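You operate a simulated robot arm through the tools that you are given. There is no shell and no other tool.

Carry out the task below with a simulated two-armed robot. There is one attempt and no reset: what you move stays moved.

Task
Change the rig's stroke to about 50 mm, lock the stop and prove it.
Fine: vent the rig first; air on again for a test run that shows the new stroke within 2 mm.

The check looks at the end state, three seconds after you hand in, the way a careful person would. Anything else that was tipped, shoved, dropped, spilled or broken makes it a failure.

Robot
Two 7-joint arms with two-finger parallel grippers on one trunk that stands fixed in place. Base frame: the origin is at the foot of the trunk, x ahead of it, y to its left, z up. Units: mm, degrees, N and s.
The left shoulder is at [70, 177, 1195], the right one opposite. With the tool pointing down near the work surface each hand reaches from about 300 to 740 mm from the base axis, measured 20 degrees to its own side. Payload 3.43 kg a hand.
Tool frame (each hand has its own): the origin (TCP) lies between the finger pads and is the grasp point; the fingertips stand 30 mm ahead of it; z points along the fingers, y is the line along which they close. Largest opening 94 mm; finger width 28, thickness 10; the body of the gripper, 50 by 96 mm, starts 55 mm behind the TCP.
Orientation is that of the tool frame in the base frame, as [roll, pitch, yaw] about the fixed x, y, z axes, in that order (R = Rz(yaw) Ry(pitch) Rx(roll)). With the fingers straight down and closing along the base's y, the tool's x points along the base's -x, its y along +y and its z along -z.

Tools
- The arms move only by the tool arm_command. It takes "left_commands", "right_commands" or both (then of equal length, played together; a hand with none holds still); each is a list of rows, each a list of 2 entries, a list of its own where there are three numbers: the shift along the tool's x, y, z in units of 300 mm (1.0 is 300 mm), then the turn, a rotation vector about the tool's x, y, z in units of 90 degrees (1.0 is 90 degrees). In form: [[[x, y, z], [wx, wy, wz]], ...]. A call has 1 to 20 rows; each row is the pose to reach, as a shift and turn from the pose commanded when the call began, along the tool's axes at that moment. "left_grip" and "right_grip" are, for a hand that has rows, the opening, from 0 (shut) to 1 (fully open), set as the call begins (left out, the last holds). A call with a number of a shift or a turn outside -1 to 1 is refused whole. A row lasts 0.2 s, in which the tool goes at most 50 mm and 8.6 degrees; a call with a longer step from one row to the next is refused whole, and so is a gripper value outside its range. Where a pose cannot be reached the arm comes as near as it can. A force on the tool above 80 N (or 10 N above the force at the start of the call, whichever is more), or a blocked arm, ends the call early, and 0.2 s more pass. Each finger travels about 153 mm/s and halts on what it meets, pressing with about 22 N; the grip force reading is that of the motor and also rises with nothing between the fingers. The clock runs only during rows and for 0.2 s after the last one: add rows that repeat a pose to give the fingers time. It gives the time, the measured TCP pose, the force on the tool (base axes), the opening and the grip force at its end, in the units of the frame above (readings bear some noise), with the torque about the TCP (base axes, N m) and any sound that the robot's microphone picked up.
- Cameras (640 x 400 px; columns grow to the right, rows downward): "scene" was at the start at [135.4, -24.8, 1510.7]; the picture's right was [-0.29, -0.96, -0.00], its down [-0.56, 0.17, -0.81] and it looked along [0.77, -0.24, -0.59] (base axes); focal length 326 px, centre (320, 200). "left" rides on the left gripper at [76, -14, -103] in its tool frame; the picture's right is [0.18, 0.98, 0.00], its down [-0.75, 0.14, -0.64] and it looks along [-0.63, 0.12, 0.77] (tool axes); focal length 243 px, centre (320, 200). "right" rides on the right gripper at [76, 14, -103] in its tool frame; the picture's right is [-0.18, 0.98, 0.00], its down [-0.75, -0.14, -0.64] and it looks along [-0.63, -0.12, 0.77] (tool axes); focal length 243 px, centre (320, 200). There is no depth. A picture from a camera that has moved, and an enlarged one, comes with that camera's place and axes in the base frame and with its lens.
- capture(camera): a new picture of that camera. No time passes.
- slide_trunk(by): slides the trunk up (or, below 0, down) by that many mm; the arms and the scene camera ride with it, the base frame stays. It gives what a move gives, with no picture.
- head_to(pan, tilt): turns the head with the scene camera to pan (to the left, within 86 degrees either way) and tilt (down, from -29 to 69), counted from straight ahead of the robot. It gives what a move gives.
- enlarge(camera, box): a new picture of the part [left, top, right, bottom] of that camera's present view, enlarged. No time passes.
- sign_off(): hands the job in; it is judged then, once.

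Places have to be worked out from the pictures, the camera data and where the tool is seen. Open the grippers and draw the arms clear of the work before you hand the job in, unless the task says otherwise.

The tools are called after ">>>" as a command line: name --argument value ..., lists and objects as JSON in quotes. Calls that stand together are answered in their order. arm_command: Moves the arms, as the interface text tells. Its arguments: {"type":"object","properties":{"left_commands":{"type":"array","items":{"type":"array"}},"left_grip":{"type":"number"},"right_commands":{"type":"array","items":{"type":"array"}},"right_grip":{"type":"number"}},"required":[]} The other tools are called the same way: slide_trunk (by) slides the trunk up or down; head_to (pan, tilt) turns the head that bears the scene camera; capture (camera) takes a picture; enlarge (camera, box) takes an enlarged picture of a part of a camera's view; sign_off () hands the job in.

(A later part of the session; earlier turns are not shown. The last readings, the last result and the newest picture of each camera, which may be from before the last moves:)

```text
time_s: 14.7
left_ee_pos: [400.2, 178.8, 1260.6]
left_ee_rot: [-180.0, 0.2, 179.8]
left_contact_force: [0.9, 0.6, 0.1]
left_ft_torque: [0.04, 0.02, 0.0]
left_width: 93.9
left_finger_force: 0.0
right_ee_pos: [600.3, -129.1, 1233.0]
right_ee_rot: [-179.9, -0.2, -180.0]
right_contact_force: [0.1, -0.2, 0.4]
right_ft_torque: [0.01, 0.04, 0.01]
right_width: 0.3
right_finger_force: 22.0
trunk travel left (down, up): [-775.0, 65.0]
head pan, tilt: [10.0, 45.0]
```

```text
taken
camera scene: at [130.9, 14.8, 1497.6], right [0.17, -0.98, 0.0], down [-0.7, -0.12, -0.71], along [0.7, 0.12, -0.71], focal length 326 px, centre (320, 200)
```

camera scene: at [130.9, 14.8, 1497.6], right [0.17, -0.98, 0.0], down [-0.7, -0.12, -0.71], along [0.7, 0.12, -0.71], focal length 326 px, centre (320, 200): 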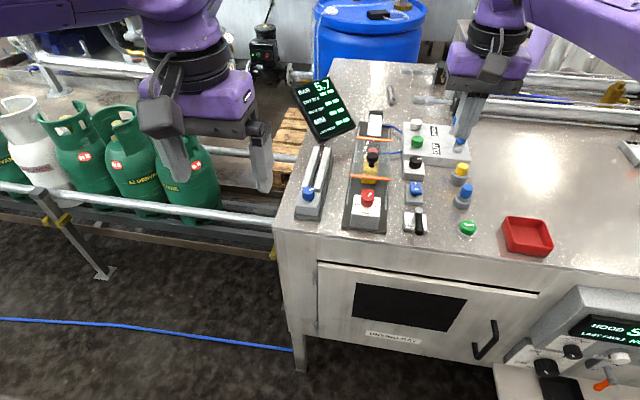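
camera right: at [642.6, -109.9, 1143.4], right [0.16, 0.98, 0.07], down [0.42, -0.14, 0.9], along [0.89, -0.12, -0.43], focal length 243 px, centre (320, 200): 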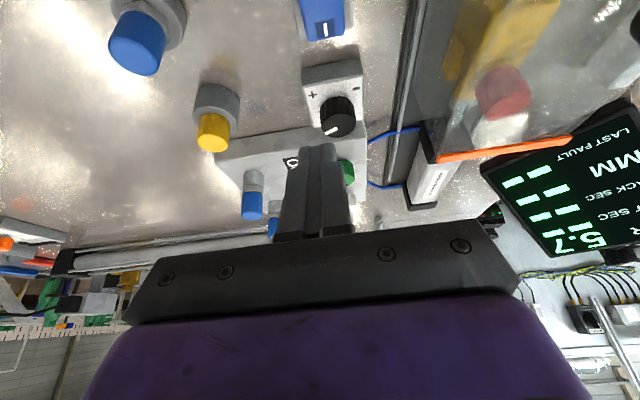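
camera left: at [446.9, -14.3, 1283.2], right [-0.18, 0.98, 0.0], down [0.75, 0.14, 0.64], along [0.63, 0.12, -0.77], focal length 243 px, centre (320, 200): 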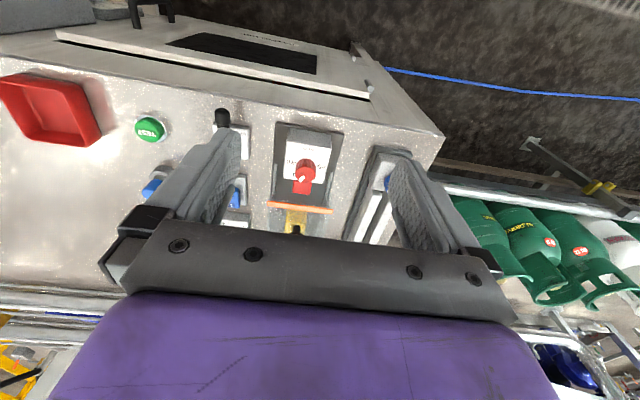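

All reachable at this greater height, which confirms it. I lower the trunk by 110 mm; both hands stay well clear of the bench.

>>> slide_trunk --by -110

>>> capture --camera "scene"

```text
time_s: 16.1
left_ee_pos: [402.0, 179.9, 1150.7]
left_ee_rot: [180.0, 0.1, 179.8]
left_contact_force: [-0.2, -0.2, -0.7]
left_ft_torque: [0.01, 0.01, -0.01]
left_width: 94.2
left_finger_force: 0.0
right_ee_pos: [601.6, -130.0, 1123.4]
right_ee_rot: [-179.9, 0.0, -180.0]
right_contact_force: [0.3, -0.1, 0.4]
right_ft_torque: [0.01, 0.01, -0.02]
right_width: 0.0
right_finger_force: 22.4
trunk travel left (down, up): [-665.0, 175.0]
head pan, tilt: [10.0, 45.0]
```

```text
taken
camera scene: at [131.6, 15.1, 1387.6], right [0.17, -0.98, 0.0], down [-0.7, -0.12, -0.71], along [0.7, 0.12, -0.71], focal length 326 px, centre (320, 200)
```

scene: 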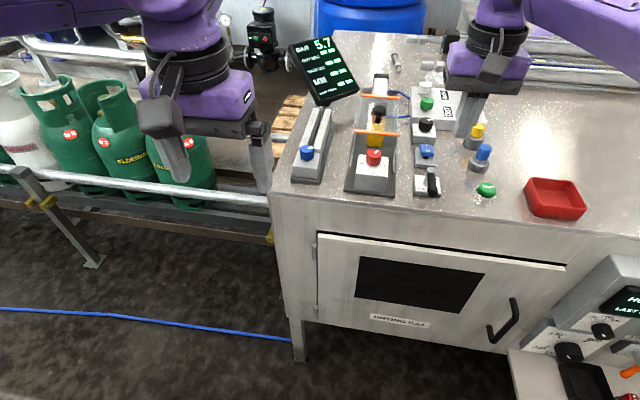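

Now I try the tilted approach again, to about (702, −108, 1062), above the O end.

>>> arm_command --right_commands '[[[-0.03, 0.015, 0], [0, -0.056, 0]], [[-0.1, 0.03, 0.03], [0, -0.111, 0]], [[-0.18, 0.045, 0.08], [0, -0.167, 0]], [[-0.26, 0.06, 0.14], [0, -0.222, 0]], [[-0.335, 0.073, 0.203], [0, -0.2778, 0]], [[-0.335, 0.073, 0.203], [0, -0.2778, 0]]]'

>>> capture --camera "right"

>>> enlarge --camera "scene" --box '[370, 90, 490, 210]'

```text
time_s: 17.5
left_ee_pos: [400.8, 180.0, 1151.2]
left_ee_rot: [180.0, 0.0, 179.9]
left_contact_force: [-0.6, -0.2, -0.1]
left_ft_torque: [0.01, 0.0, 0.0]
left_width: 93.9
left_finger_force: 0.1
right_ee_pos: [710.2, -110.9, 1069.1]
right_ee_rot: [-179.8, 24.8, -179.7]
right_contact_force: [0.6, 0.5, 0.2]
right_ft_torque: [-0.02, -0.03, 0.01]
right_width: 0.0
right_finger_force: 22.5
right hand out of reach, approached as far as the arm can: row 5, 6
trunk travel left (down, up): [-665.0, 175.0]
head pan, tilt: [10.0, 45.0]
```

```text
taken
camera right: at [598.6, -96.4, 1129.7], right [0.16, 0.98, 0.07], down [0.41, -0.14, 0.9], along [0.9, -0.12, -0.43], focal length 243 px, centre (320, 200)
```

right: 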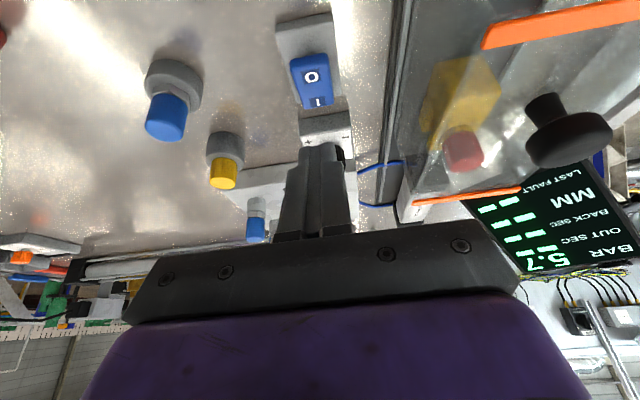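

```text
3.33 times, centred on (430, 150) of scene
camera zoom: at [131.1, 14.9, 1387.6], right [0.17, -0.98, 0.0], down [-0.7, -0.12, -0.71], along [0.7, 0.12, -0.71], focal length 1086 px, centre (-47, 367)
```

zoom: 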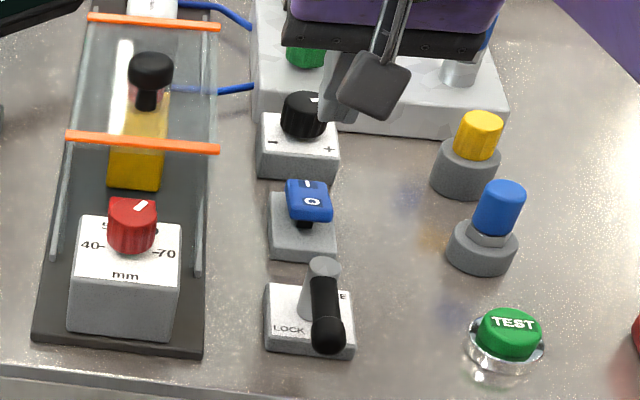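

Nearly there; the limit needs a little more trunk drop. I raise the hand 100 mm, lower the trunk another 90 mm, and look again.

>>> arm_command --right_commands '[[[-0.047, 0, -0.1], [0, 0, 0]], [[-0.094, 0, -0.2], [0, 0, 0]], [[-0.141, 0, -0.302], [0, 0, 0]]]'

>>> slide_trunk --by -90

>>> capture --camera "right"

>>> capture --camera "scene"

```text
time_s: 18.3
left_ee_pos: [401.1, 180.0, 1150.8]
left_ee_rot: [-180.0, 0.1, 179.9]
left_contact_force: [0.1, 0.2, 0.5]
left_ft_torque: [0.01, 0.02, 0.0]
left_width: 94.3
left_finger_force: 0.1
right_ee_pos: [707.1, -108.0, 1164.3]
right_ee_rot: [-179.8, 24.8, -179.8]
right_contact_force: [0.0, 1.1, -0.2]
right_ft_torque: [0.0, -0.01, -0.02]
right_width: 0.0
right_finger_force: 21.6
trunk travel left (down, up): [-665.0, 175.0]
head pan, tilt: [10.0, 45.0]
```

```text
time_s: 19.6
left_ee_pos: [400.8, 179.3, 1060.6]
left_ee_rot: [180.0, 0.1, 179.9]
left_contact_force: [-0.9, 0.3, -1.1]
left_ft_torque: [0.0, -0.03, 0.02]
left_width: 94.0
left_finger_force: 0.1
right_ee_pos: [705.7, -108.2, 1076.4]
right_ee_rot: [-179.9, 25.0, -179.9]
right_contact_force: [0.7, -0.2, 0.9]
right_ft_torque: [0.0, 0.01, 0.01]
right_width: 0.0
right_finger_force: 22.6
trunk travel left (down, up): [-575.0, 265.0]
head pan, tilt: [10.0, 45.0]
```

```text
taken
camera right: at [594.8, -93.9, 1136.5], right [0.17, 0.98, 0.08], down [0.41, -0.14, 0.9], along [0.9, -0.12, -0.43], focal length 243 px, centre (320, 200)
```

right: 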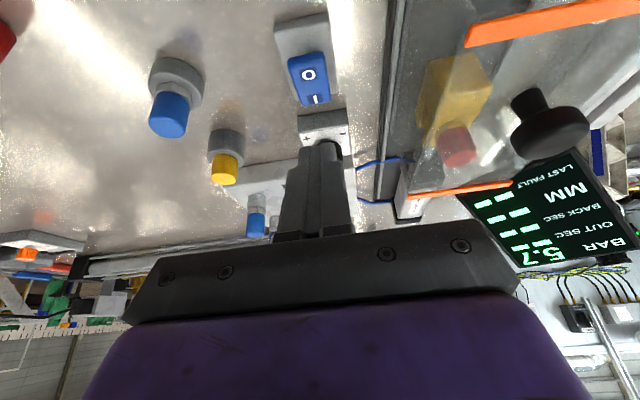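

```text
taken
camera scene: at [131.4, 15.1, 1297.6], right [0.17, -0.98, 0.0], down [-0.7, -0.12, -0.71], along [0.7, 0.12, -0.71], focal length 326 px, centre (320, 200)
```

scene: 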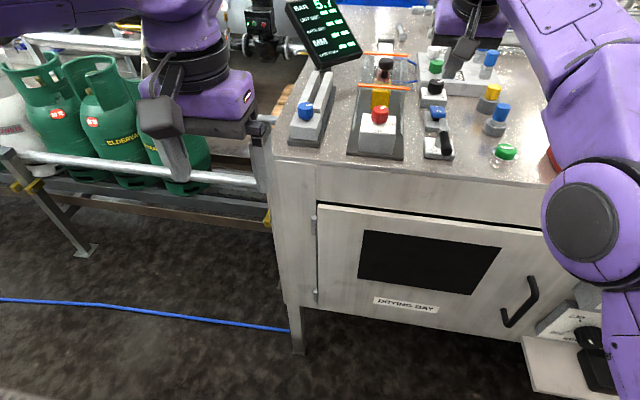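

Reachable now without complaint: TCP (706, −108, 1076), tilted 25°. I zoom the right camera on the paddle to fix its ends before pressing.

>>> enlarge --camera "right" --box '[265, 10, 365, 160]'

>>> head_to --pan 2 --tilt 34

>>> capture --camera "scene"

```text
2.67 times, centred on (315, 85) of right
camera zoom: at [594.8, -93.9, 1136.5], right [0.17, 0.98, 0.08], down [0.41, -0.14, 0.9], along [0.9, -0.12, -0.43], focal length 647 px, centre (333, 507)
```

zoom: 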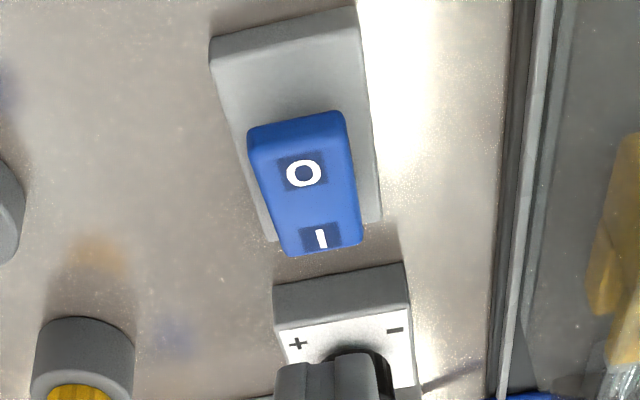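

```text
time_s: 20.3
left_ee_pos: [401.1, 180.1, 1060.6]
left_ee_rot: [179.9, 0.0, 179.9]
left_contact_force: [-1.0, 0.3, -0.1]
left_ft_torque: [0.0, 0.0, 0.01]
left_width: 94.2
left_finger_force: 0.0
right_ee_pos: [707.1, -108.1, 1074.9]
right_ee_rot: [-179.8, 25.0, 180.0]
right_contact_force: [0.0, -0.5, -0.2]
right_ft_torque: [0.04, 0.01, 0.0]
right_width: 0.0
right_finger_force: 22.1
trunk travel left (down, up): [-575.0, 265.0]
head pan, tilt: [2.0, 34.0]
```

```text
taken
camera scene: at [140.3, 4.2, 1313.9], right [0.03, -1.0, 0.0], down [-0.56, -0.02, -0.83], along [0.83, 0.03, -0.56], focal length 326 px, centre (320, 200)
```

scene: 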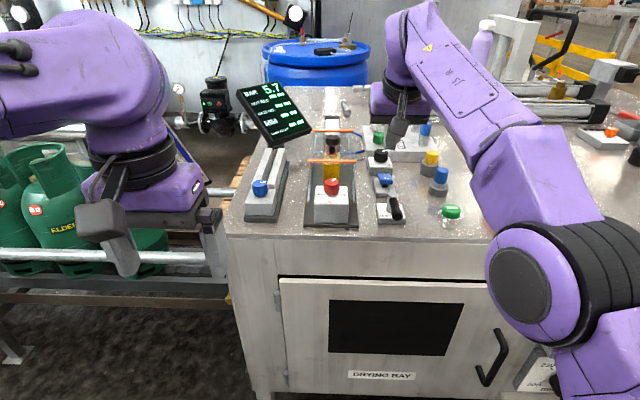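

The paddle spans x 698–745, y ≈ −109. I lower the fingertips to just above the O end, a few millimetres short of contact.

>>> arm_command --right_commands '[[[0.04, -0.005, 0.05], [0, 0, 0]], [[0.067, -0.0067, 0.1], [0, 0, 0]], [[0.0928, -0.0067, 0.1517], [0, 0, 0]]]'

>>> enlarge --camera "scene" --box '[340, 130, 460, 230]'

>>> enlarge --camera "right" --box '[265, 10, 385, 160]'

```text
time_s: 21.1
left_ee_pos: [400.5, 179.9, 1061.6]
left_ee_rot: [180.0, 0.1, 179.9]
left_contact_force: [-0.9, -0.6, 0.0]
left_ft_torque: [0.01, -0.01, 0.0]
left_width: 94.2
left_finger_force: 0.1
right_ee_pos: [700.7, -110.4, 1024.0]
right_ee_rot: [-180.0, 24.9, 179.9]
right_contact_force: [-0.4, 1.2, -0.1]
right_ft_torque: [0.03, 0.0, -0.01]
right_width: 0.0
right_finger_force: 21.8
trunk travel left (down, up): [-575.0, 265.0]
head pan, tilt: [2.0, 34.0]
```

```text
4.00 times, centred on (400, 180) of scene
camera zoom: at [140.0, 4.3, 1314.0], right [0.03, -1.0, 0.0], down [-0.56, -0.02, -0.83], along [0.83, 0.03, -0.56], focal length 1304 px, centre (0, 280)
```

zoom: 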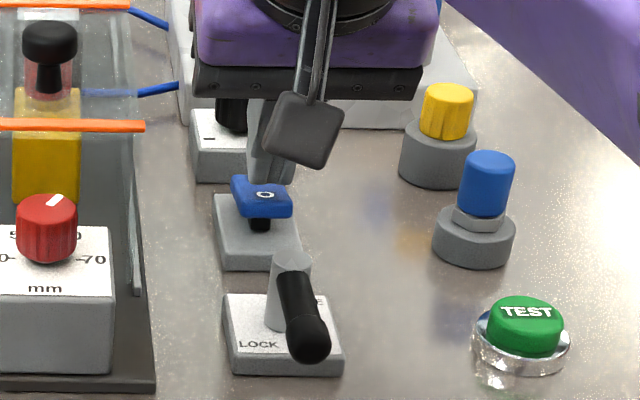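

```text
2.67 times, centred on (325, 85) of right
camera zoom: at [588.7, -95.2, 1084.1], right [0.17, 0.98, 0.08], down [0.41, -0.14, 0.9], along [0.9, -0.12, -0.43], focal length 647 px, centre (307, 507)
```

zoom: 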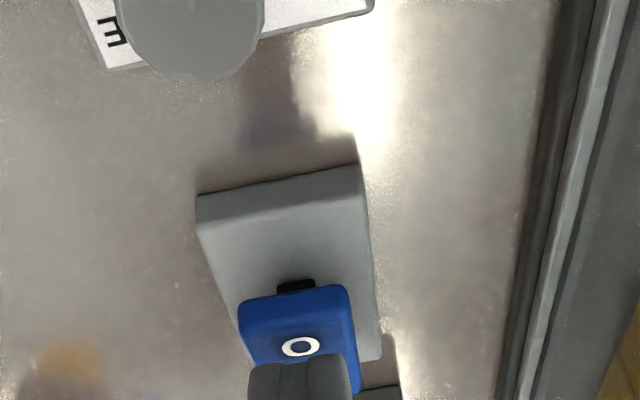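

The fingertip hangs about 7 mm above the paddle just at the O. I press down slowly by 13 mm.

>>> arm_command --right_commands '[[[0.0055, 0, 0.007], [0, 0, 0]], [[0.011, 0, 0.014], [0, 0, 0]], [[0.0164, 0, 0.021], [0, 0, 0]], [[0.0218, 0, 0.028], [0, 0, 0]], [[0.0273, 0, 0.035], [0, 0, 0]]]'

>>> enlarge --camera "scene" --box '[340, 130, 460, 230]'

>>> enlarge --camera "scene" --box '[230, 75, 320, 150]'

```text
time_s: 22.3
left_ee_pos: [400.4, 180.1, 1060.4]
left_ee_rot: [179.9, 0.0, 179.8]
left_contact_force: [-1.6, -0.1, 0.4]
left_ft_torque: [-0.03, 0.01, -0.02]
left_width: 94.0
left_finger_force: 0.0
right_ee_pos: [697.5, -111.2, 1009.8]
right_ee_rot: [-179.8, 25.1, 180.0]
right_contact_force: [1.2, 0.4, 2.2]
right_ft_torque: [0.01, -0.03, 0.02]
right_width: 0.0
right_finger_force: 22.3
trunk travel left (down, up): [-575.0, 265.0]
head pan, tilt: [2.0, 34.0]
```

```text
4.00 times, centred on (400, 180) of scene
camera zoom: at [139.8, 4.3, 1314.0], right [0.03, -1.0, 0.0], down [-0.56, -0.02, -0.83], along [0.83, 0.03, -0.56], focal length 1304 px, centre (0, 280)
```

zoom: 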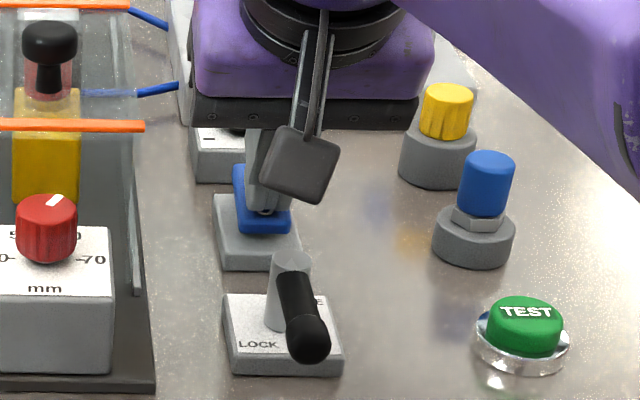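

```text
5.33 times, centred on (275, 112) of scene
camera zoom: at [139.8, 4.3, 1314.0], right [0.03, -1.0, 0.0], down [-0.56, -0.02, -0.83], along [0.83, 0.03, -0.56], focal length 1738 px, centre (560, 667)
```

zoom: 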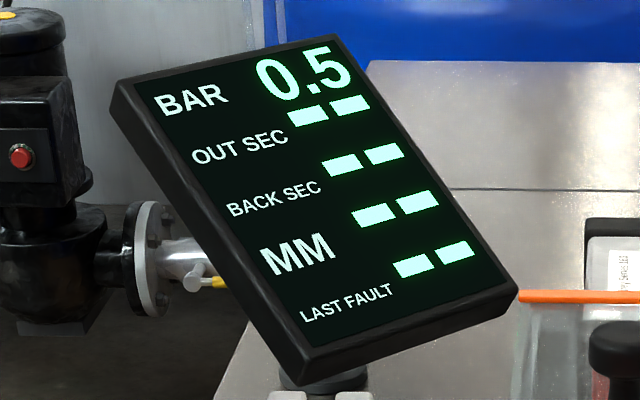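

The paddle flipped to O and the pressure is falling (0.5 bar). I lift off and check it stays vented.

>>> arm_command --right_commands '[[[-0.03, 0, -0.065], [0, 0, 0]], [[-0.065, 0, -0.14], [0, 0, 0]], [[-0.0986, 0, -0.2114], [0, 0, 0]]]'

>>> enlarge --camera "scene" --box '[340, 130, 460, 230]'

>>> enlarge --camera "scene" --box '[230, 75, 320, 150]'

>>> enlarge --camera "right" --box '[240, 0, 440, 160]'

```text
time_s: 23.1
left_ee_pos: [400.2, 180.2, 1059.7]
left_ee_rot: [180.0, 0.1, 179.8]
left_contact_force: [-0.1, 0.9, 0.3]
left_ft_torque: [0.0, 0.0, 0.01]
left_width: 94.1
left_finger_force: 0.0
right_ee_pos: [695.2, -110.2, 1080.0]
right_ee_rot: [-179.8, 25.1, -180.0]
right_contact_force: [-0.2, 1.2, -0.3]
right_ft_torque: [-0.03, 0.01, -0.01]
right_width: 0.0
right_finger_force: 21.9
trunk travel left (down, up): [-575.0, 265.0]
head pan, tilt: [2.0, 34.0]
```

```text
4.00 times, centred on (400, 180) of scene
camera zoom: at [140.2, 4.1, 1313.9], right [0.03, -1.0, 0.0], down [-0.56, -0.02, -0.83], along [0.83, 0.03, -0.56], focal length 1304 px, centre (0, 280)
```

zoom: 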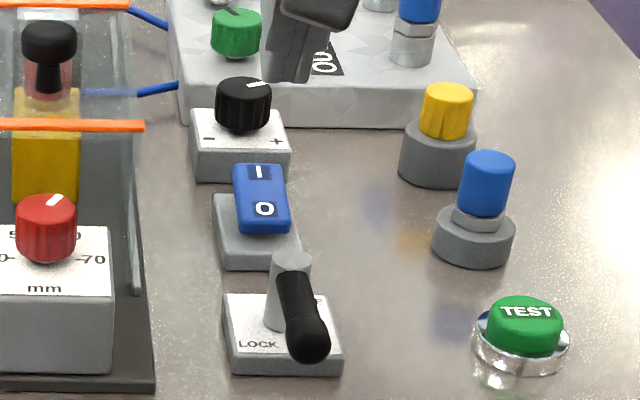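

```text
5.33 times, centred on (275, 112) of scene
camera zoom: at [140.2, 4.1, 1313.9], right [0.03, -1.0, 0.0], down [-0.56, -0.02, -0.83], along [0.83, 0.03, -0.56], focal length 1738 px, centre (560, 667)
```

zoom: 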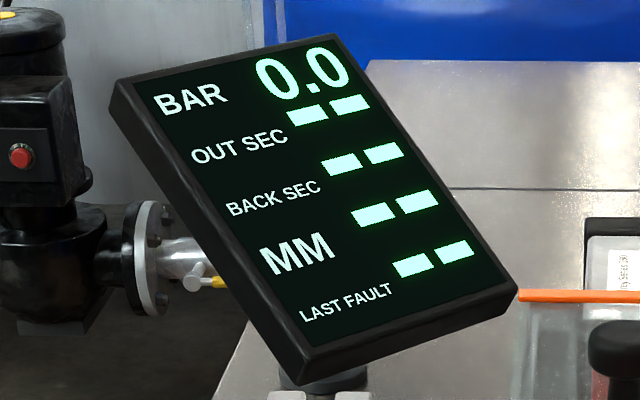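

```text
2.50 times, centred on (340, 80) of right
camera zoom: at [585.0, -95.2, 1140.3], right [0.17, 0.98, 0.08], down [0.41, -0.14, 0.9], along [0.9, -0.12, -0.43], focal length 606 px, centre (270, 500)
```

zoom: 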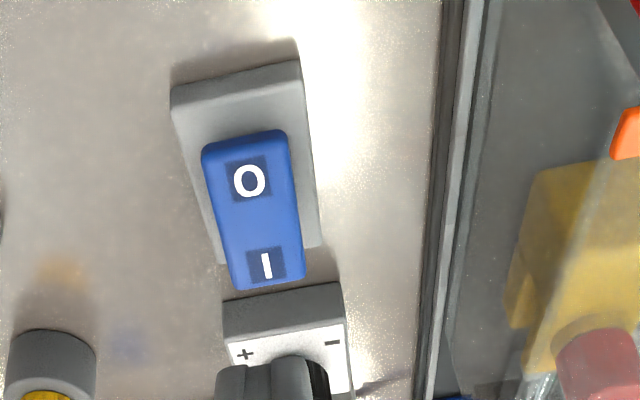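

Vented: 0.0 bar, paddle rests at O. Next the lever: its hub is at about (631, −108, 996) and the grip end at (575, −107, 993), pointing to LOCK. I bring the right hand, tool down, to the left side of the grip end, still above it.

>>> arm_command --right_commands '[[[0.04, 0.01, -0.06], [0, 0.056, 0]], [[0.12, 0.03, -0.12], [0, 0.111, 0]], [[0.2, 0.05, -0.16], [0, 0.167, 0]], [[0.27, 0.07, -0.18], [0, 0.222, 0]], [[0.335, 0.083, -0.193], [0, 0.2778, 0]], [[0.335, 0.083, -0.193], [0, 0.2778, 0]]]'

>>> capture --camera "right"

>>> enlarge --camera "scene" --box '[340, 130, 480, 240]'

```text
time_s: 24.5
left_ee_pos: [401.9, 179.5, 1060.7]
left_ee_rot: [-179.9, 0.1, 179.9]
left_contact_force: [-0.6, 1.0, 0.1]
left_ft_torque: [-0.04, 0.01, 0.0]
left_width: 93.6
left_finger_force: 0.2
right_ee_pos: [581.8, -86.0, 1089.6]
right_ee_rot: [-179.9, 0.0, -180.0]
right_contact_force: [-1.1, -0.4, 0.8]
right_ft_torque: [0.0, 0.05, -0.01]
right_width: 0.0
right_finger_force: 22.0
trunk travel left (down, up): [-575.0, 265.0]
head pan, tilt: [2.0, 34.0]
```

```text
taken
camera right: at [505.9, -70.6, 1192.6], right [0.18, 0.98, 0.0], down [0.75, -0.14, 0.64], along [0.63, -0.12, -0.77], focal length 243 px, centre (320, 200)
```

right: 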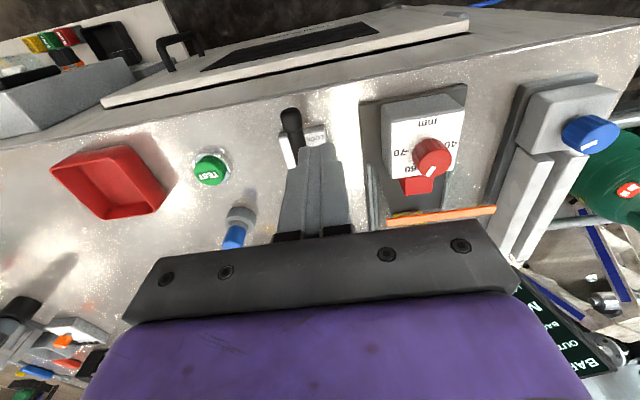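

```text
3.64 times, centred on (410, 185) of scene
camera zoom: at [140.5, 4.2, 1313.9], right [0.03, -1.0, 0.0], down [-0.56, -0.02, -0.83], along [0.83, 0.03, -0.56], focal length 1185 px, centre (-7, 254)
```

zoom: 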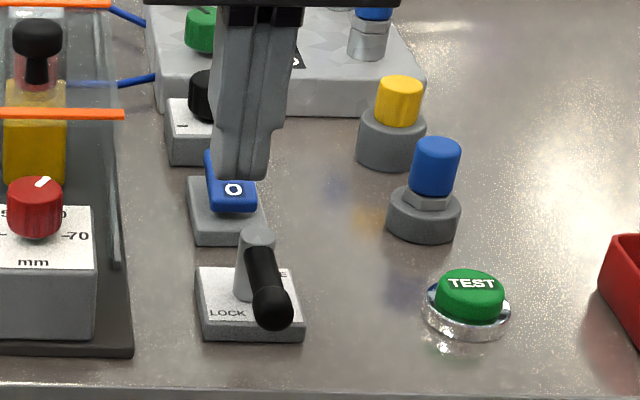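

The shut fingers hang left of the lever. I zoom to check the sideways gap between fingertip and handle before going down.

>>> enlarge --camera "right" --box '[260, 90, 360, 190]'

```text
4.00 times, centred on (310, 140) of right
camera zoom: at [505.9, -70.6, 1192.6], right [0.18, 0.98, 0.0], down [0.75, -0.14, 0.64], along [0.63, -0.12, -0.77], focal length 970 px, centre (360, 440)
```

zoom: 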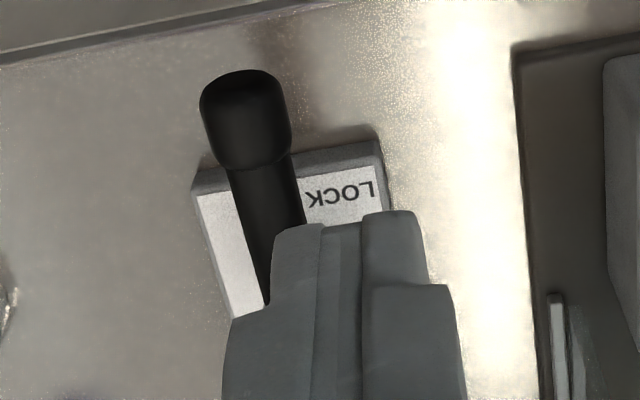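

The handle's left side is near y = −99 and the plate top at z ≈ 961. I shift slightly left for clearance and lower the fingertips beside the handle to z ≈ 976.

>>> arm_command --right_commands '[[[-0.0167, 0.0183, 0.05], [0, 0, 0]], [[-0.0167, 0.0183, 0.15], [0, 0, 0]], [[-0.0167, 0.0183, 0.22], [0, 0, 0]], [[-0.0167, 0.0183, 0.28], [0, 0, 0]]]'

>>> enlarge --camera "right" --box '[250, 30, 390, 150]'

>>> enlarge --camera "scene" --box '[340, 130, 480, 240]'

```text
time_s: 25.5
left_ee_pos: [401.1, 180.4, 1060.5]
left_ee_rot: [-180.0, 0.2, 179.9]
left_contact_force: [0.0, -0.7, -1.3]
left_ft_torque: [0.01, -0.01, 0.0]
left_width: 94.0
left_finger_force: 0.1
right_ee_pos: [587.5, -81.2, 1005.1]
right_ee_rot: [-179.9, 0.0, -180.0]
right_contact_force: [-0.7, 0.2, -0.3]
right_ft_torque: [0.01, 0.01, -0.01]
right_width: 0.1
right_finger_force: 22.4
trunk travel left (down, up): [-575.0, 265.0]
head pan, tilt: [2.0, 34.0]
```

```text
3.33 times, centred on (320, 90) of right
camera zoom: at [511.3, -65.0, 1107.0], right [0.18, 0.98, 0.0], down [0.75, -0.14, 0.64], along [0.63, -0.12, -0.77], focal length 809 px, centre (320, 567)
```

zoom: 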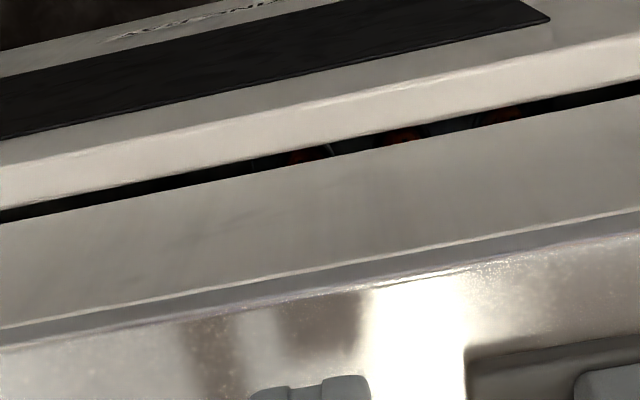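

```text
3.64 times, centred on (410, 185) of scene
camera zoom: at [140.1, 4.7, 1313.9], right [0.03, -1.0, 0.0], down [-0.56, -0.02, -0.83], along [0.83, 0.03, -0.56], focal length 1185 px, centre (-7, 254)
```

zoom: 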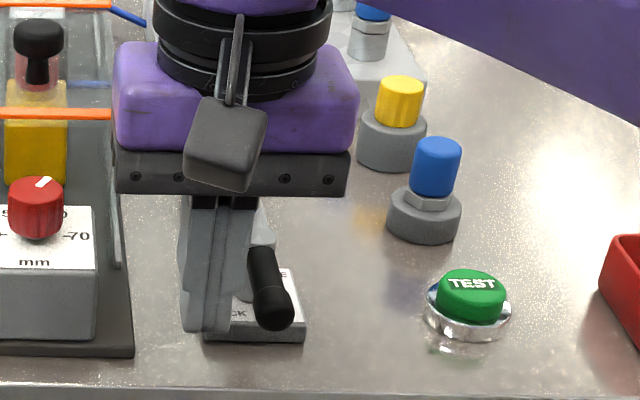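

The fingertips are beside the handle on its left, nothing touched. I now sweep the handle around the hub from LOCK (front) toward FREE (right), first about 60°.

>>> arm_command --right_commands '[[[0.0033, -0.0233, 0], [0, 0, 0]], [[0.0095, -0.044, 0], [0, 0, 0]], [[0.0157, -0.0643, 0], [0, 0, 0]], [[0.0167, -0.086, 0], [0, 0, 0]], [[0.0167, -0.1073, 0], [0, 0, 0]], [[0.012, -0.128, 0], [0, 0, 0]], [[0.0067, -0.149, 0], [0, 0, 0]], [[-0.003, -0.168, 0], [0, 0, 0]], [[-0.014, -0.1867, 0], [0, 0, 0]]]'

>>> enlarge --camera "scene" --box '[340, 130, 480, 240]'

```text
time_s: 27.5
left_ee_pos: [401.0, 180.4, 1061.7]
left_ee_rot: [180.0, 0.1, 179.9]
left_contact_force: [0.2, -0.1, -0.7]
left_ft_torque: [0.01, 0.0, -0.01]
left_width: 93.8
left_finger_force: 0.0
right_ee_pos: [591.4, -137.0, 1004.9]
right_ee_rot: [-179.9, 0.0, -179.9]
right_contact_force: [-0.3, 0.5, -0.6]
right_ft_torque: [0.01, 0.01, 0.01]
right_width: 0.1
right_finger_force: 21.7
trunk travel left (down, up): [-575.0, 265.0]
head pan, tilt: [2.0, 34.0]
```

```text
3.64 times, centred on (410, 185) of scene
camera zoom: at [140.2, 4.2, 1313.9], right [0.03, -1.0, 0.0], down [-0.56, -0.02, -0.83], along [0.83, 0.03, -0.56], focal length 1185 px, centre (-7, 254)
```

zoom: 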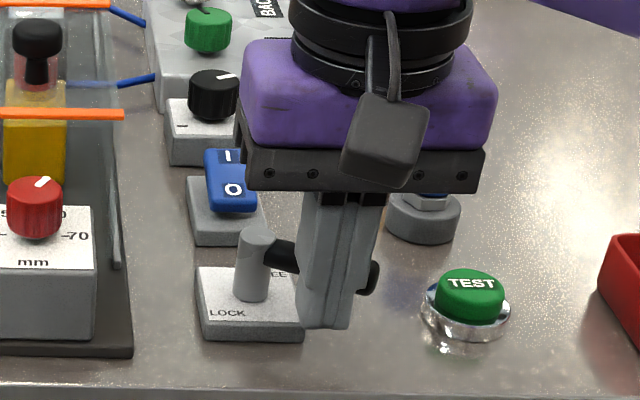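

The handle has swung around easily and points nearly right. I complete the sweep toward FREE gently.

>>> arm_command --right_commands '[[[-0.0145, -0.0155, 0], [0, 0, 0]], [[-0.029, -0.031, 0], [0, 0, 0]], [[-0.047, -0.043, 0], [0, 0, 0]], [[-0.0653, -0.0533, 0], [0, 0, 0]]]'

>>> enlarge --camera "scene" --box '[340, 130, 480, 240]'

>>> enlarge --camera "scene" --box '[230, 75, 320, 150]'

```text
time_s: 28.5
left_ee_pos: [399.4, 180.7, 1061.4]
left_ee_rot: [-180.0, 0.2, 180.0]
left_contact_force: [1.2, 0.1, -0.6]
left_ft_torque: [-0.01, 0.0, 0.01]
left_width: 94.1
left_finger_force: 0.1
right_ee_pos: [608.7, -152.8, 1006.6]
right_ee_rot: [-180.0, 0.0, 180.0]
right_contact_force: [-9.5, 1.5, -1.8]
right_ft_torque: [-0.07, 0.24, 0.06]
right_width: 0.0
right_finger_force: 22.7
trunk travel left (down, up): [-575.0, 265.0]
head pan, tilt: [2.0, 34.0]
```

```text
3.64 times, centred on (410, 185) of scene
camera zoom: at [137.8, 4.6, 1314.1], right [0.03, -1.0, 0.0], down [-0.56, -0.02, -0.83], along [0.83, 0.03, -0.56], focal length 1185 px, centre (-7, 254)
```

zoom: 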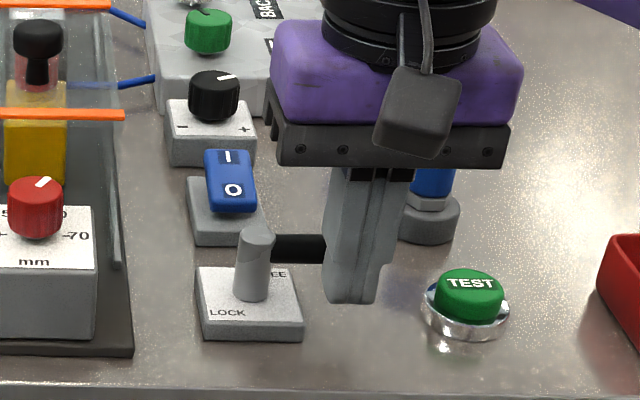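

```text
5.33 times, centred on (275, 112) of scene
camera zoom: at [137.8, 4.6, 1314.1], right [0.03, -1.0, 0.0], down [-0.56, -0.02, -0.83], along [0.83, 0.03, -0.56], focal length 1738 px, centre (560, 667)
```

zoom: 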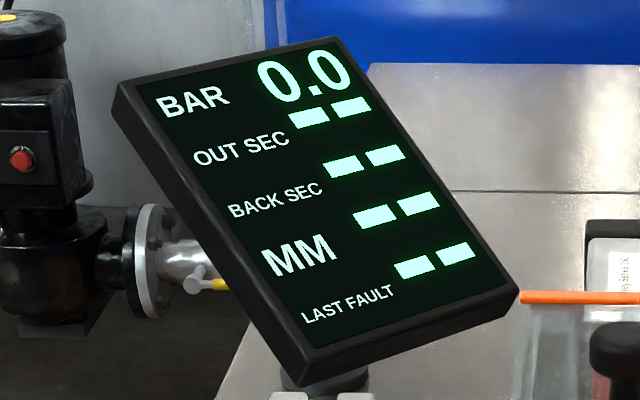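

The lever is hard against its FREE end (−9.5 N, stop met) and the display still shows 0.0 bar. I back off, lift clear, and raise the trunk 100 mm so that the hand can reach the red knob tool-down.

>>> arm_command --right_commands '[[[0.0267, 0, 0], [0, 0, 0]], [[0.03, 0, -0.12], [0, 0, 0]], [[0.03, 0, -0.25], [0, 0, 0]], [[0.03, 0, -0.33], [0, 0, 0]]]'

>>> slide_trunk --by 100

>>> capture --camera "scene"

>>> enlarge --camera "scene" --box '[280, 130, 460, 270]'

```text
time_s: 29.5
left_ee_pos: [402.4, 180.2, 1061.3]
left_ee_rot: [-180.0, 0.1, 179.9]
left_contact_force: [0.3, 0.6, 0.7]
left_ft_torque: [0.01, -0.01, -0.01]
left_width: 93.9
left_finger_force: 0.2
right_ee_pos: [600.2, -152.8, 1106.7]
right_ee_rot: [-179.9, 0.1, -179.9]
right_contact_force: [0.0, -0.2, -0.7]
right_ft_torque: [0.01, 0.03, 0.01]
right_width: 0.0
right_finger_force: 21.7
trunk travel left (down, up): [-575.0, 265.0]
head pan, tilt: [2.0, 34.0]
```

```text
time_s: 30.8
left_ee_pos: [401.4, 180.3, 1160.3]
left_ee_rot: [180.0, 0.1, 179.8]
left_contact_force: [-0.3, -0.1, -0.3]
left_ft_torque: [0.0, -0.01, 0.01]
left_width: 94.1
left_finger_force: 0.1
right_ee_pos: [601.8, -152.8, 1204.4]
right_ee_rot: [-179.8, 0.0, 180.0]
right_contact_force: [0.2, -0.2, 0.2]
right_ft_torque: [0.04, 0.02, 0.01]
right_width: 0.0
right_finger_force: 21.7
trunk travel left (down, up): [-675.0, 165.0]
head pan, tilt: [2.0, 34.0]
```

```text
taken
camera scene: at [140.5, 4.1, 1413.8], right [0.03, -1.0, 0.0], down [-0.56, -0.02, -0.83], along [0.83, 0.03, -0.56], focal length 326 px, centre (320, 200)
```

scene: 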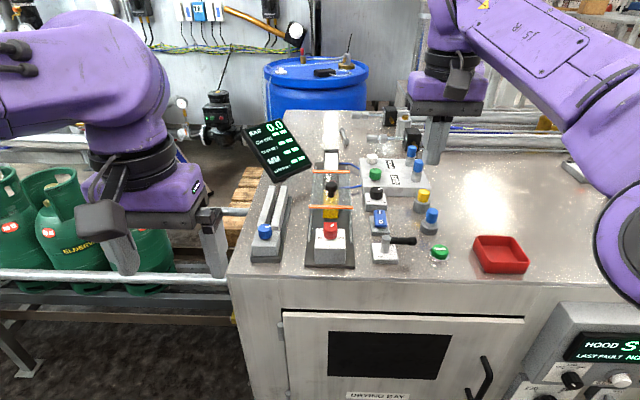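

```text
2.86 times, centred on (370, 200) of scene
camera zoom: at [140.5, 4.1, 1413.8], right [0.03, -1.0, 0.0], down [-0.56, -0.02, -0.83], along [0.83, 0.03, -0.56], focal length 931 px, centre (177, 200)
```

zoom: 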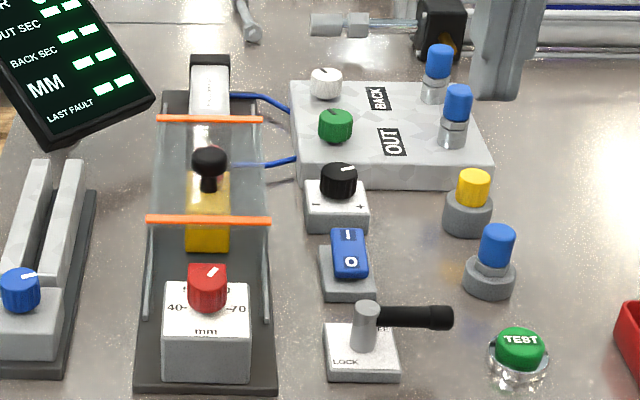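

The lever rests at FREE. I bring the right hand with a half-open gripper above the red knob.

>>> arm_command --right_commands '[[[-0.01, 0.1, 0.03], [0, 0, 0]], [[-0.02, 0.21, 0.07], [0, 0, 0]], [[-0.035, 0.32, 0.11], [0, 0, 0]], [[-0.045, 0.42, 0.15], [0, 0, 0]], [[-0.0567, 0.51, 0.19], [0, 0, 0]]]' --right_grip 0.55

>>> capture --camera "right"

>>> enlarge --camera "scene" --box '[270, 110, 410, 270]'

```text
time_s: 32.0
left_ee_pos: [401.9, 180.2, 1161.1]
left_ee_rot: [-180.0, 0.1, 180.0]
left_contact_force: [0.2, -0.2, 0.3]
left_ft_torque: [-0.01, 0.0, -0.01]
left_width: 94.0
left_finger_force: 0.1
right_ee_pos: [600.1, -19.4, 1146.5]
right_ee_rot: [-179.9, 0.0, -180.0]
right_contact_force: [-0.4, -0.2, 0.1]
right_ft_torque: [-0.02, 0.01, 0.02]
right_width: 51.7
right_finger_force: 0.1
right hand out of reach, approached as far as the arm can: row 3, 4, 5
trunk travel left (down, up): [-675.0, 165.0]
head pan, tilt: [2.0, 34.0]
```

```text
taken
camera right: at [525.0, -3.4, 1249.5], right [0.18, 0.98, 0.0], down [0.75, -0.14, 0.64], along [0.63, -0.12, -0.77], focal length 243 px, centre (320, 200)
```

right: 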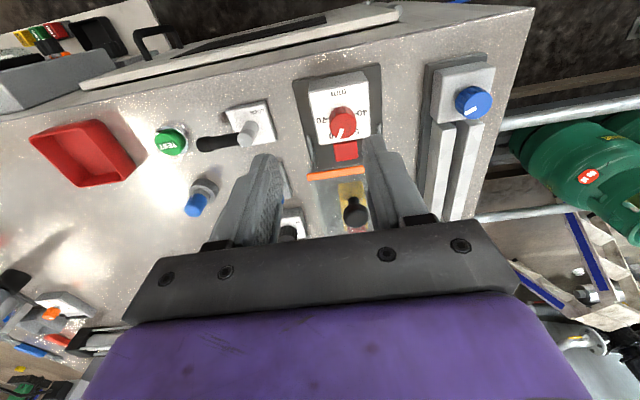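

```text
2.50 times, centred on (340, 190) of scene
camera zoom: at [140.6, 4.9, 1413.9], right [0.03, -1.0, 0.0], down [-0.56, -0.02, -0.83], along [0.83, 0.03, -0.56], focal length 815 px, centre (270, 225)
```

zoom: 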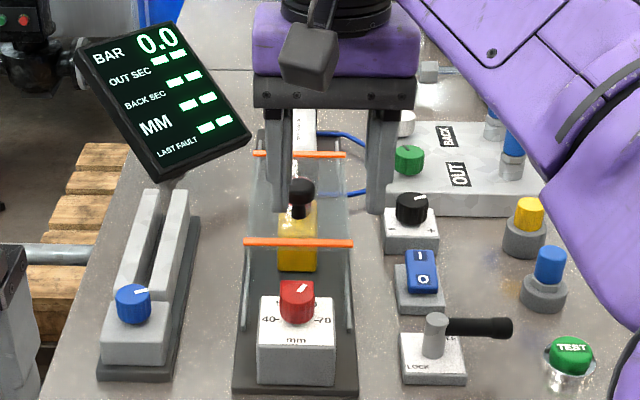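

The reach ends here because the hand is high relative to the shoulder. I raise the trunk another 100 mm and then go down to hover over the knob.

>>> slide_trunk --by 100

>>> arm_command --right_commands '[[[0, 0, 0.12], [0, 0, 0]], [[0, 0.01, 0.25], [0, 0, 0]], [[-0.02, 0.03, 0.36], [0, 0, 0]], [[-0.04, 0.05, 0.45], [0, 0, 0]], [[-0.06, 0.063, 0.52], [0, 0, 0]]]'

>>> capture --camera "right"

>>> enlarge --camera "scene" --box '[270, 150, 410, 310]'

```text
time_s: 33.4
left_ee_pos: [401.3, 179.8, 1260.9]
left_ee_rot: [-180.0, 0.1, 179.8]
left_contact_force: [0.0, 0.6, 1.1]
left_ft_torque: [-0.03, 0.0, 0.02]
left_width: 94.3
left_finger_force: 0.1
right_ee_pos: [600.8, -19.4, 1247.9]
right_ee_rot: [-179.9, 0.0, 180.0]
right_contact_force: [-0.1, 0.1, 0.0]
right_ft_torque: [-0.01, -0.02, -0.01]
right_width: 51.7
right_finger_force: 0.0
trunk travel left (down, up): [-775.0, 65.0]
head pan, tilt: [2.0, 34.0]
```

```text
time_s: 34.6
left_ee_pos: [401.6, 180.2, 1261.4]
left_ee_rot: [-180.0, 0.1, 179.8]
left_contact_force: [-0.4, 0.3, 0.2]
left_ft_torque: [0.02, -0.03, 0.02]
left_width: 93.9
left_finger_force: 0.1
right_ee_pos: [620.7, -4.2, 1092.5]
right_ee_rot: [-180.0, 0.0, 179.9]
right_contact_force: [0.0, 0.7, 0.7]
right_ft_torque: [0.0, 0.03, 0.01]
right_width: 51.6
right_finger_force: 0.2
trunk travel left (down, up): [-775.0, 65.0]
head pan, tilt: [2.0, 34.0]
```

```text
taken
camera right: at [544.7, 11.4, 1195.2], right [0.19, 0.98, 0.0], down [0.75, -0.14, 0.64], along [0.63, -0.12, -0.77], focal length 243 px, centre (320, 200)
```

right: 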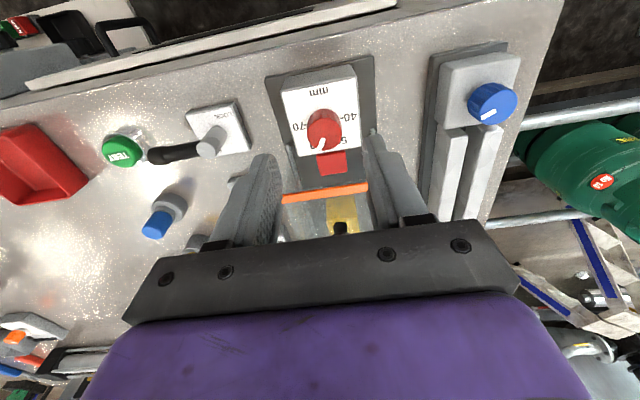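

```text
2.50 times, centred on (340, 230) of scene
camera zoom: at [140.8, 4.7, 1513.9], right [0.03, -1.0, 0.0], down [-0.56, -0.02, -0.83], along [0.83, 0.03, -0.56], focal length 815 px, centre (270, 125)
```

zoom: 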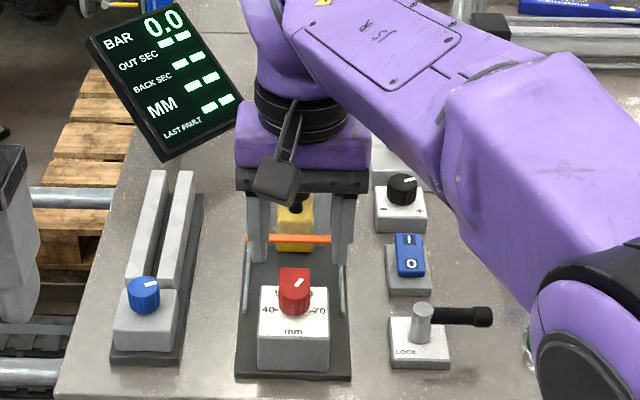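

Hovering at (620, −3, 1092). I zoom the right camera to fix the knob's centre and pointer angle.

>>> enlarge --camera "right" --box '[265, 60, 385, 200]'

>>> enlarge --camera "scene" --box '[300, 220, 360, 300]'

```text
2.86 times, centred on (325, 130) of right
camera zoom: at [544.7, 11.4, 1195.2], right [0.19, 0.98, 0.0], down [0.75, -0.14, 0.64], along [0.63, -0.12, -0.77], focal length 693 px, centre (306, 400)
```

zoom: 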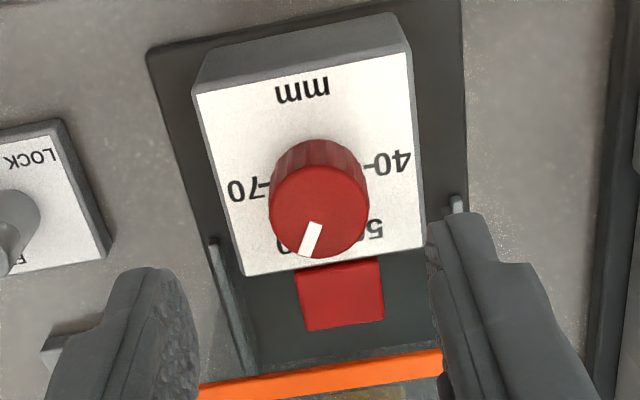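

```text
5.00 times, centred on (330, 260) of scene
camera zoom: at [140.8, 4.7, 1513.9], right [0.03, -1.0, 0.0], down [-0.56, -0.02, -0.83], along [0.83, 0.03, -0.56], focal length 1630 px, centre (270, -100)
```

zoom: 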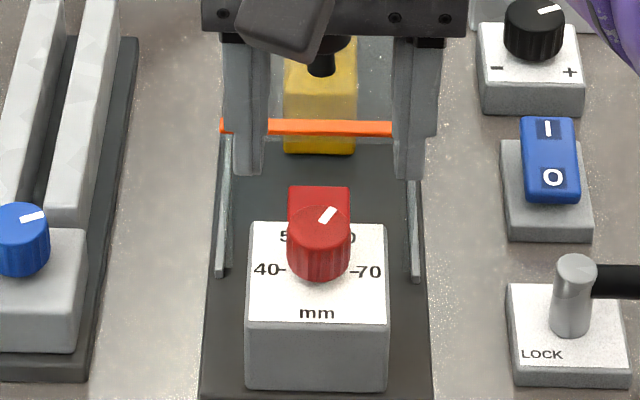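

Knob top centre is at about (621, 1, 1028), Ø26, face at z≈1002, pointer ≈ −29° (60 mm). I narrow the opening, centre over it, and pre-turn the hand 30° clockwise, still above.

>>> arm_command --right_commands '[[[0, 0.008, 0], [0, 0, 0.083]], [[0, 0.016, 0], [0, 0, 0.167]], [[0, 0.016, 0], [0, 0, 0.25]], [[0, 0.016, 0], [0, 0, 0.333]], [[0, 0.016, 0], [0, 0, 0.333]]]' --right_grip 0.43

>>> capture --camera "right"

>>> enlarge --camera "scene" --box '[290, 190, 380, 300]'

```text
time_s: 35.8
left_ee_pos: [402.4, 179.9, 1260.5]
left_ee_rot: [179.9, 0.2, 179.8]
left_contact_force: [0.0, 0.0, -0.8]
left_ft_torque: [-0.01, 0.01, -0.02]
left_width: 93.8
left_finger_force: 0.0
right_ee_pos: [642.2, -67.9, 1176.7]
right_ee_rot: [-179.8, -0.1, 155.2]
right_contact_force: [0.1, -0.3, 0.1]
right_ft_torque: [0.02, 0.03, 0.01]
right_width: 40.3
right_finger_force: 0.1
right hand out of reach, approached as far as the arm can: row 1, 2, 3, 4, 5
trunk travel left (down, up): [-775.0, 65.0]
head pan, tilt: [2.0, 34.0]
```

```text
taken
camera right: at [581.3, -22.2, 1279.8], right [0.58, 0.82, 0.0], down [0.63, -0.44, 0.64], along [0.52, -0.37, -0.77], focal length 243 px, centre (320, 200)
```

right: 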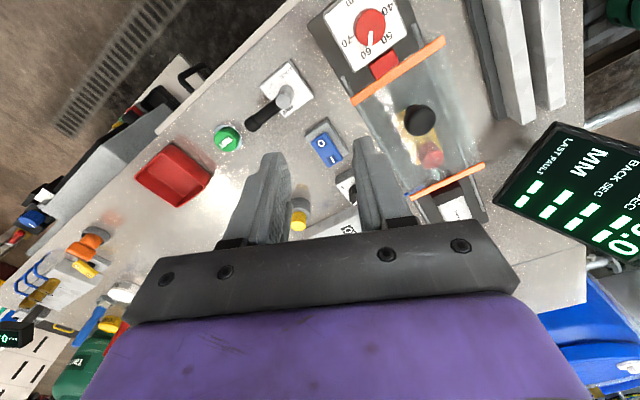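

```text
3.64 times, centred on (335, 245) of scene
camera zoom: at [141.0, 3.4, 1513.8], right [0.03, -1.0, 0.0], down [-0.56, -0.02, -0.83], along [0.83, 0.03, -0.56], focal length 1185 px, centre (266, 36)
```

zoom: 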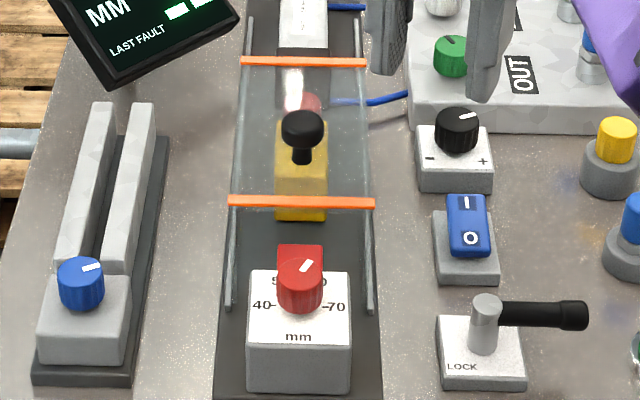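

Turning that way hits a wrist limit and the hand drifted away harmlessly upward. I return over the knob at a slightly positive yaw; the knob must turn counter-clockwise anyway, so I will start near 0° and turn positive.

>>> arm_command --right_commands '[[[0.03, 0.035, 0], [0, 0, -0.06]], [[0.065, 0.07, 0], [0, 0, -0.12]], [[0.1, 0.11, 0.03], [0, 0, -0.18]], [[0.13, 0.145, 0.1], [0, 0, -0.24]], [[0.16, 0.179, 0.19], [0, 0, -0.298]], [[0.16, 0.179, 0.283], [0, 0, -0.298]], [[0.16, 0.179, 0.283], [0, 0, -0.298]]]'

>>> capture --camera "right"

>>> enlarge --camera "scene" --box '[290, 190, 380, 300]'

```text
time_s: 37.4
left_ee_pos: [401.4, 180.2, 1261.5]
left_ee_rot: [-179.9, 0.1, 180.0]
left_contact_force: [-0.2, 0.0, 0.1]
left_ft_torque: [0.02, 0.03, 0.02]
left_width: 93.9
left_finger_force: 0.1
right_ee_pos: [634.9, 3.5, 1092.1]
right_ee_rot: [-179.8, -0.3, -177.8]
right_contact_force: [0.4, 0.5, 1.7]
right_ft_torque: [-0.04, -0.02, 0.0]
right_width: 40.3
right_finger_force: 0.0
right hand out of reach, approached as far as the arm can: row 4, 5, 6, 7
trunk travel left (down, up): [-775.0, 65.0]
head pan, tilt: [2.0, 34.0]
```

```text
taken
camera right: at [559.2, 16.6, 1196.2], right [0.15, 0.99, 0.0], down [0.76, -0.11, 0.64], along [0.63, -0.1, -0.77], focal length 243 px, centre (320, 200)
```

right: 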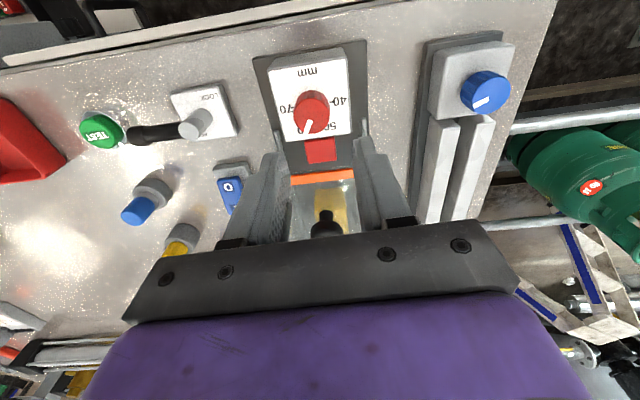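

```text
3.64 times, centred on (335, 245) of scene
camera zoom: at [140.0, 4.3, 1513.9], right [0.03, -1.0, 0.0], down [-0.56, -0.02, -0.83], along [0.83, 0.03, -0.56], focal length 1185 px, centre (266, 36)
```

zoom: 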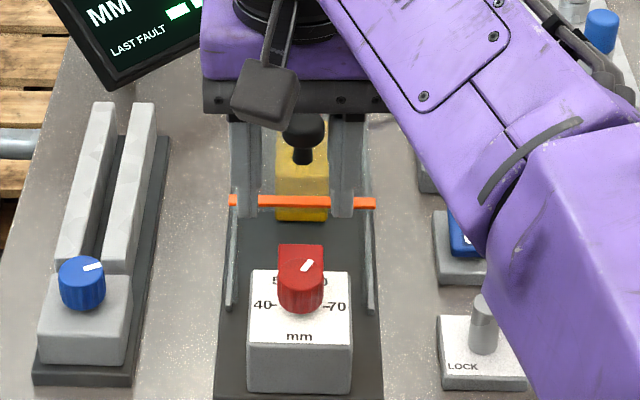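

The right arm's posture is getting awkward, so I withdraw it up and to the right to its starting area and will use the left arm for the knob.

>>> arm_command --right_commands '[[[0, 0, -0.13], [0, 0, 0]], [[0.05, -0.08, -0.22], [0, 0, 0]], [[0.1, -0.2, -0.3], [0, 0, 0]], [[0.16, -0.33, -0.35], [0, 0, 0]], [[0.22, -0.47, -0.38], [0, 0, 0]], [[0.27, -0.61, -0.4], [0, 0, 0]], [[0.3, -0.76, -0.4], [0, 0, 0.01]], [[0.33, -0.91, -0.4], [0, 0, 0.02]]]'

>>> capture --camera "scene"

```text
time_s: 39.2
left_ee_pos: [400.5, 177.6, 1260.5]
left_ee_rot: [179.8, 0.1, 179.8]
left_contact_force: [0.7, -0.8, -0.2]
left_ft_torque: [-0.02, -0.03, -0.01]
left_width: 94.0
left_finger_force: 0.0
right_ee_pos: [545.3, -273.1, 1215.3]
right_ee_rot: [-180.0, -0.1, -179.7]
right_contact_force: [-0.4, -0.9, -0.3]
right_ft_torque: [0.01, -0.01, -0.01]
right_width: 40.2
right_finger_force: 0.2
right hand out of reach, approached as far as the arm can: row 1
trunk travel left (down, up): [-775.0, 65.0]
head pan, tilt: [2.0, 34.0]
```

```text
taken
camera scene: at [139.4, 1.2, 1514.0], right [0.03, -1.0, 0.0], down [-0.56, -0.02, -0.83], along [0.83, 0.03, -0.56], focal length 326 px, centre (320, 200)
```

scene: 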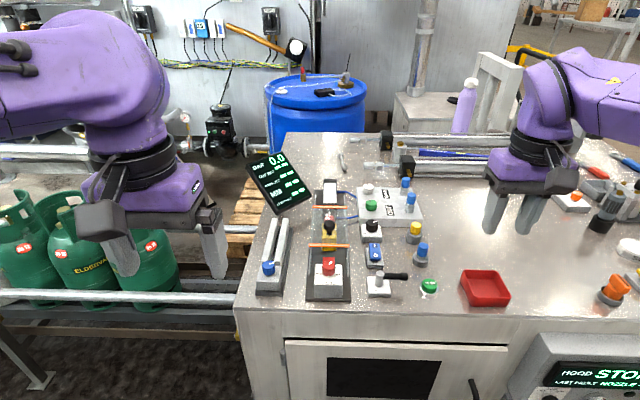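

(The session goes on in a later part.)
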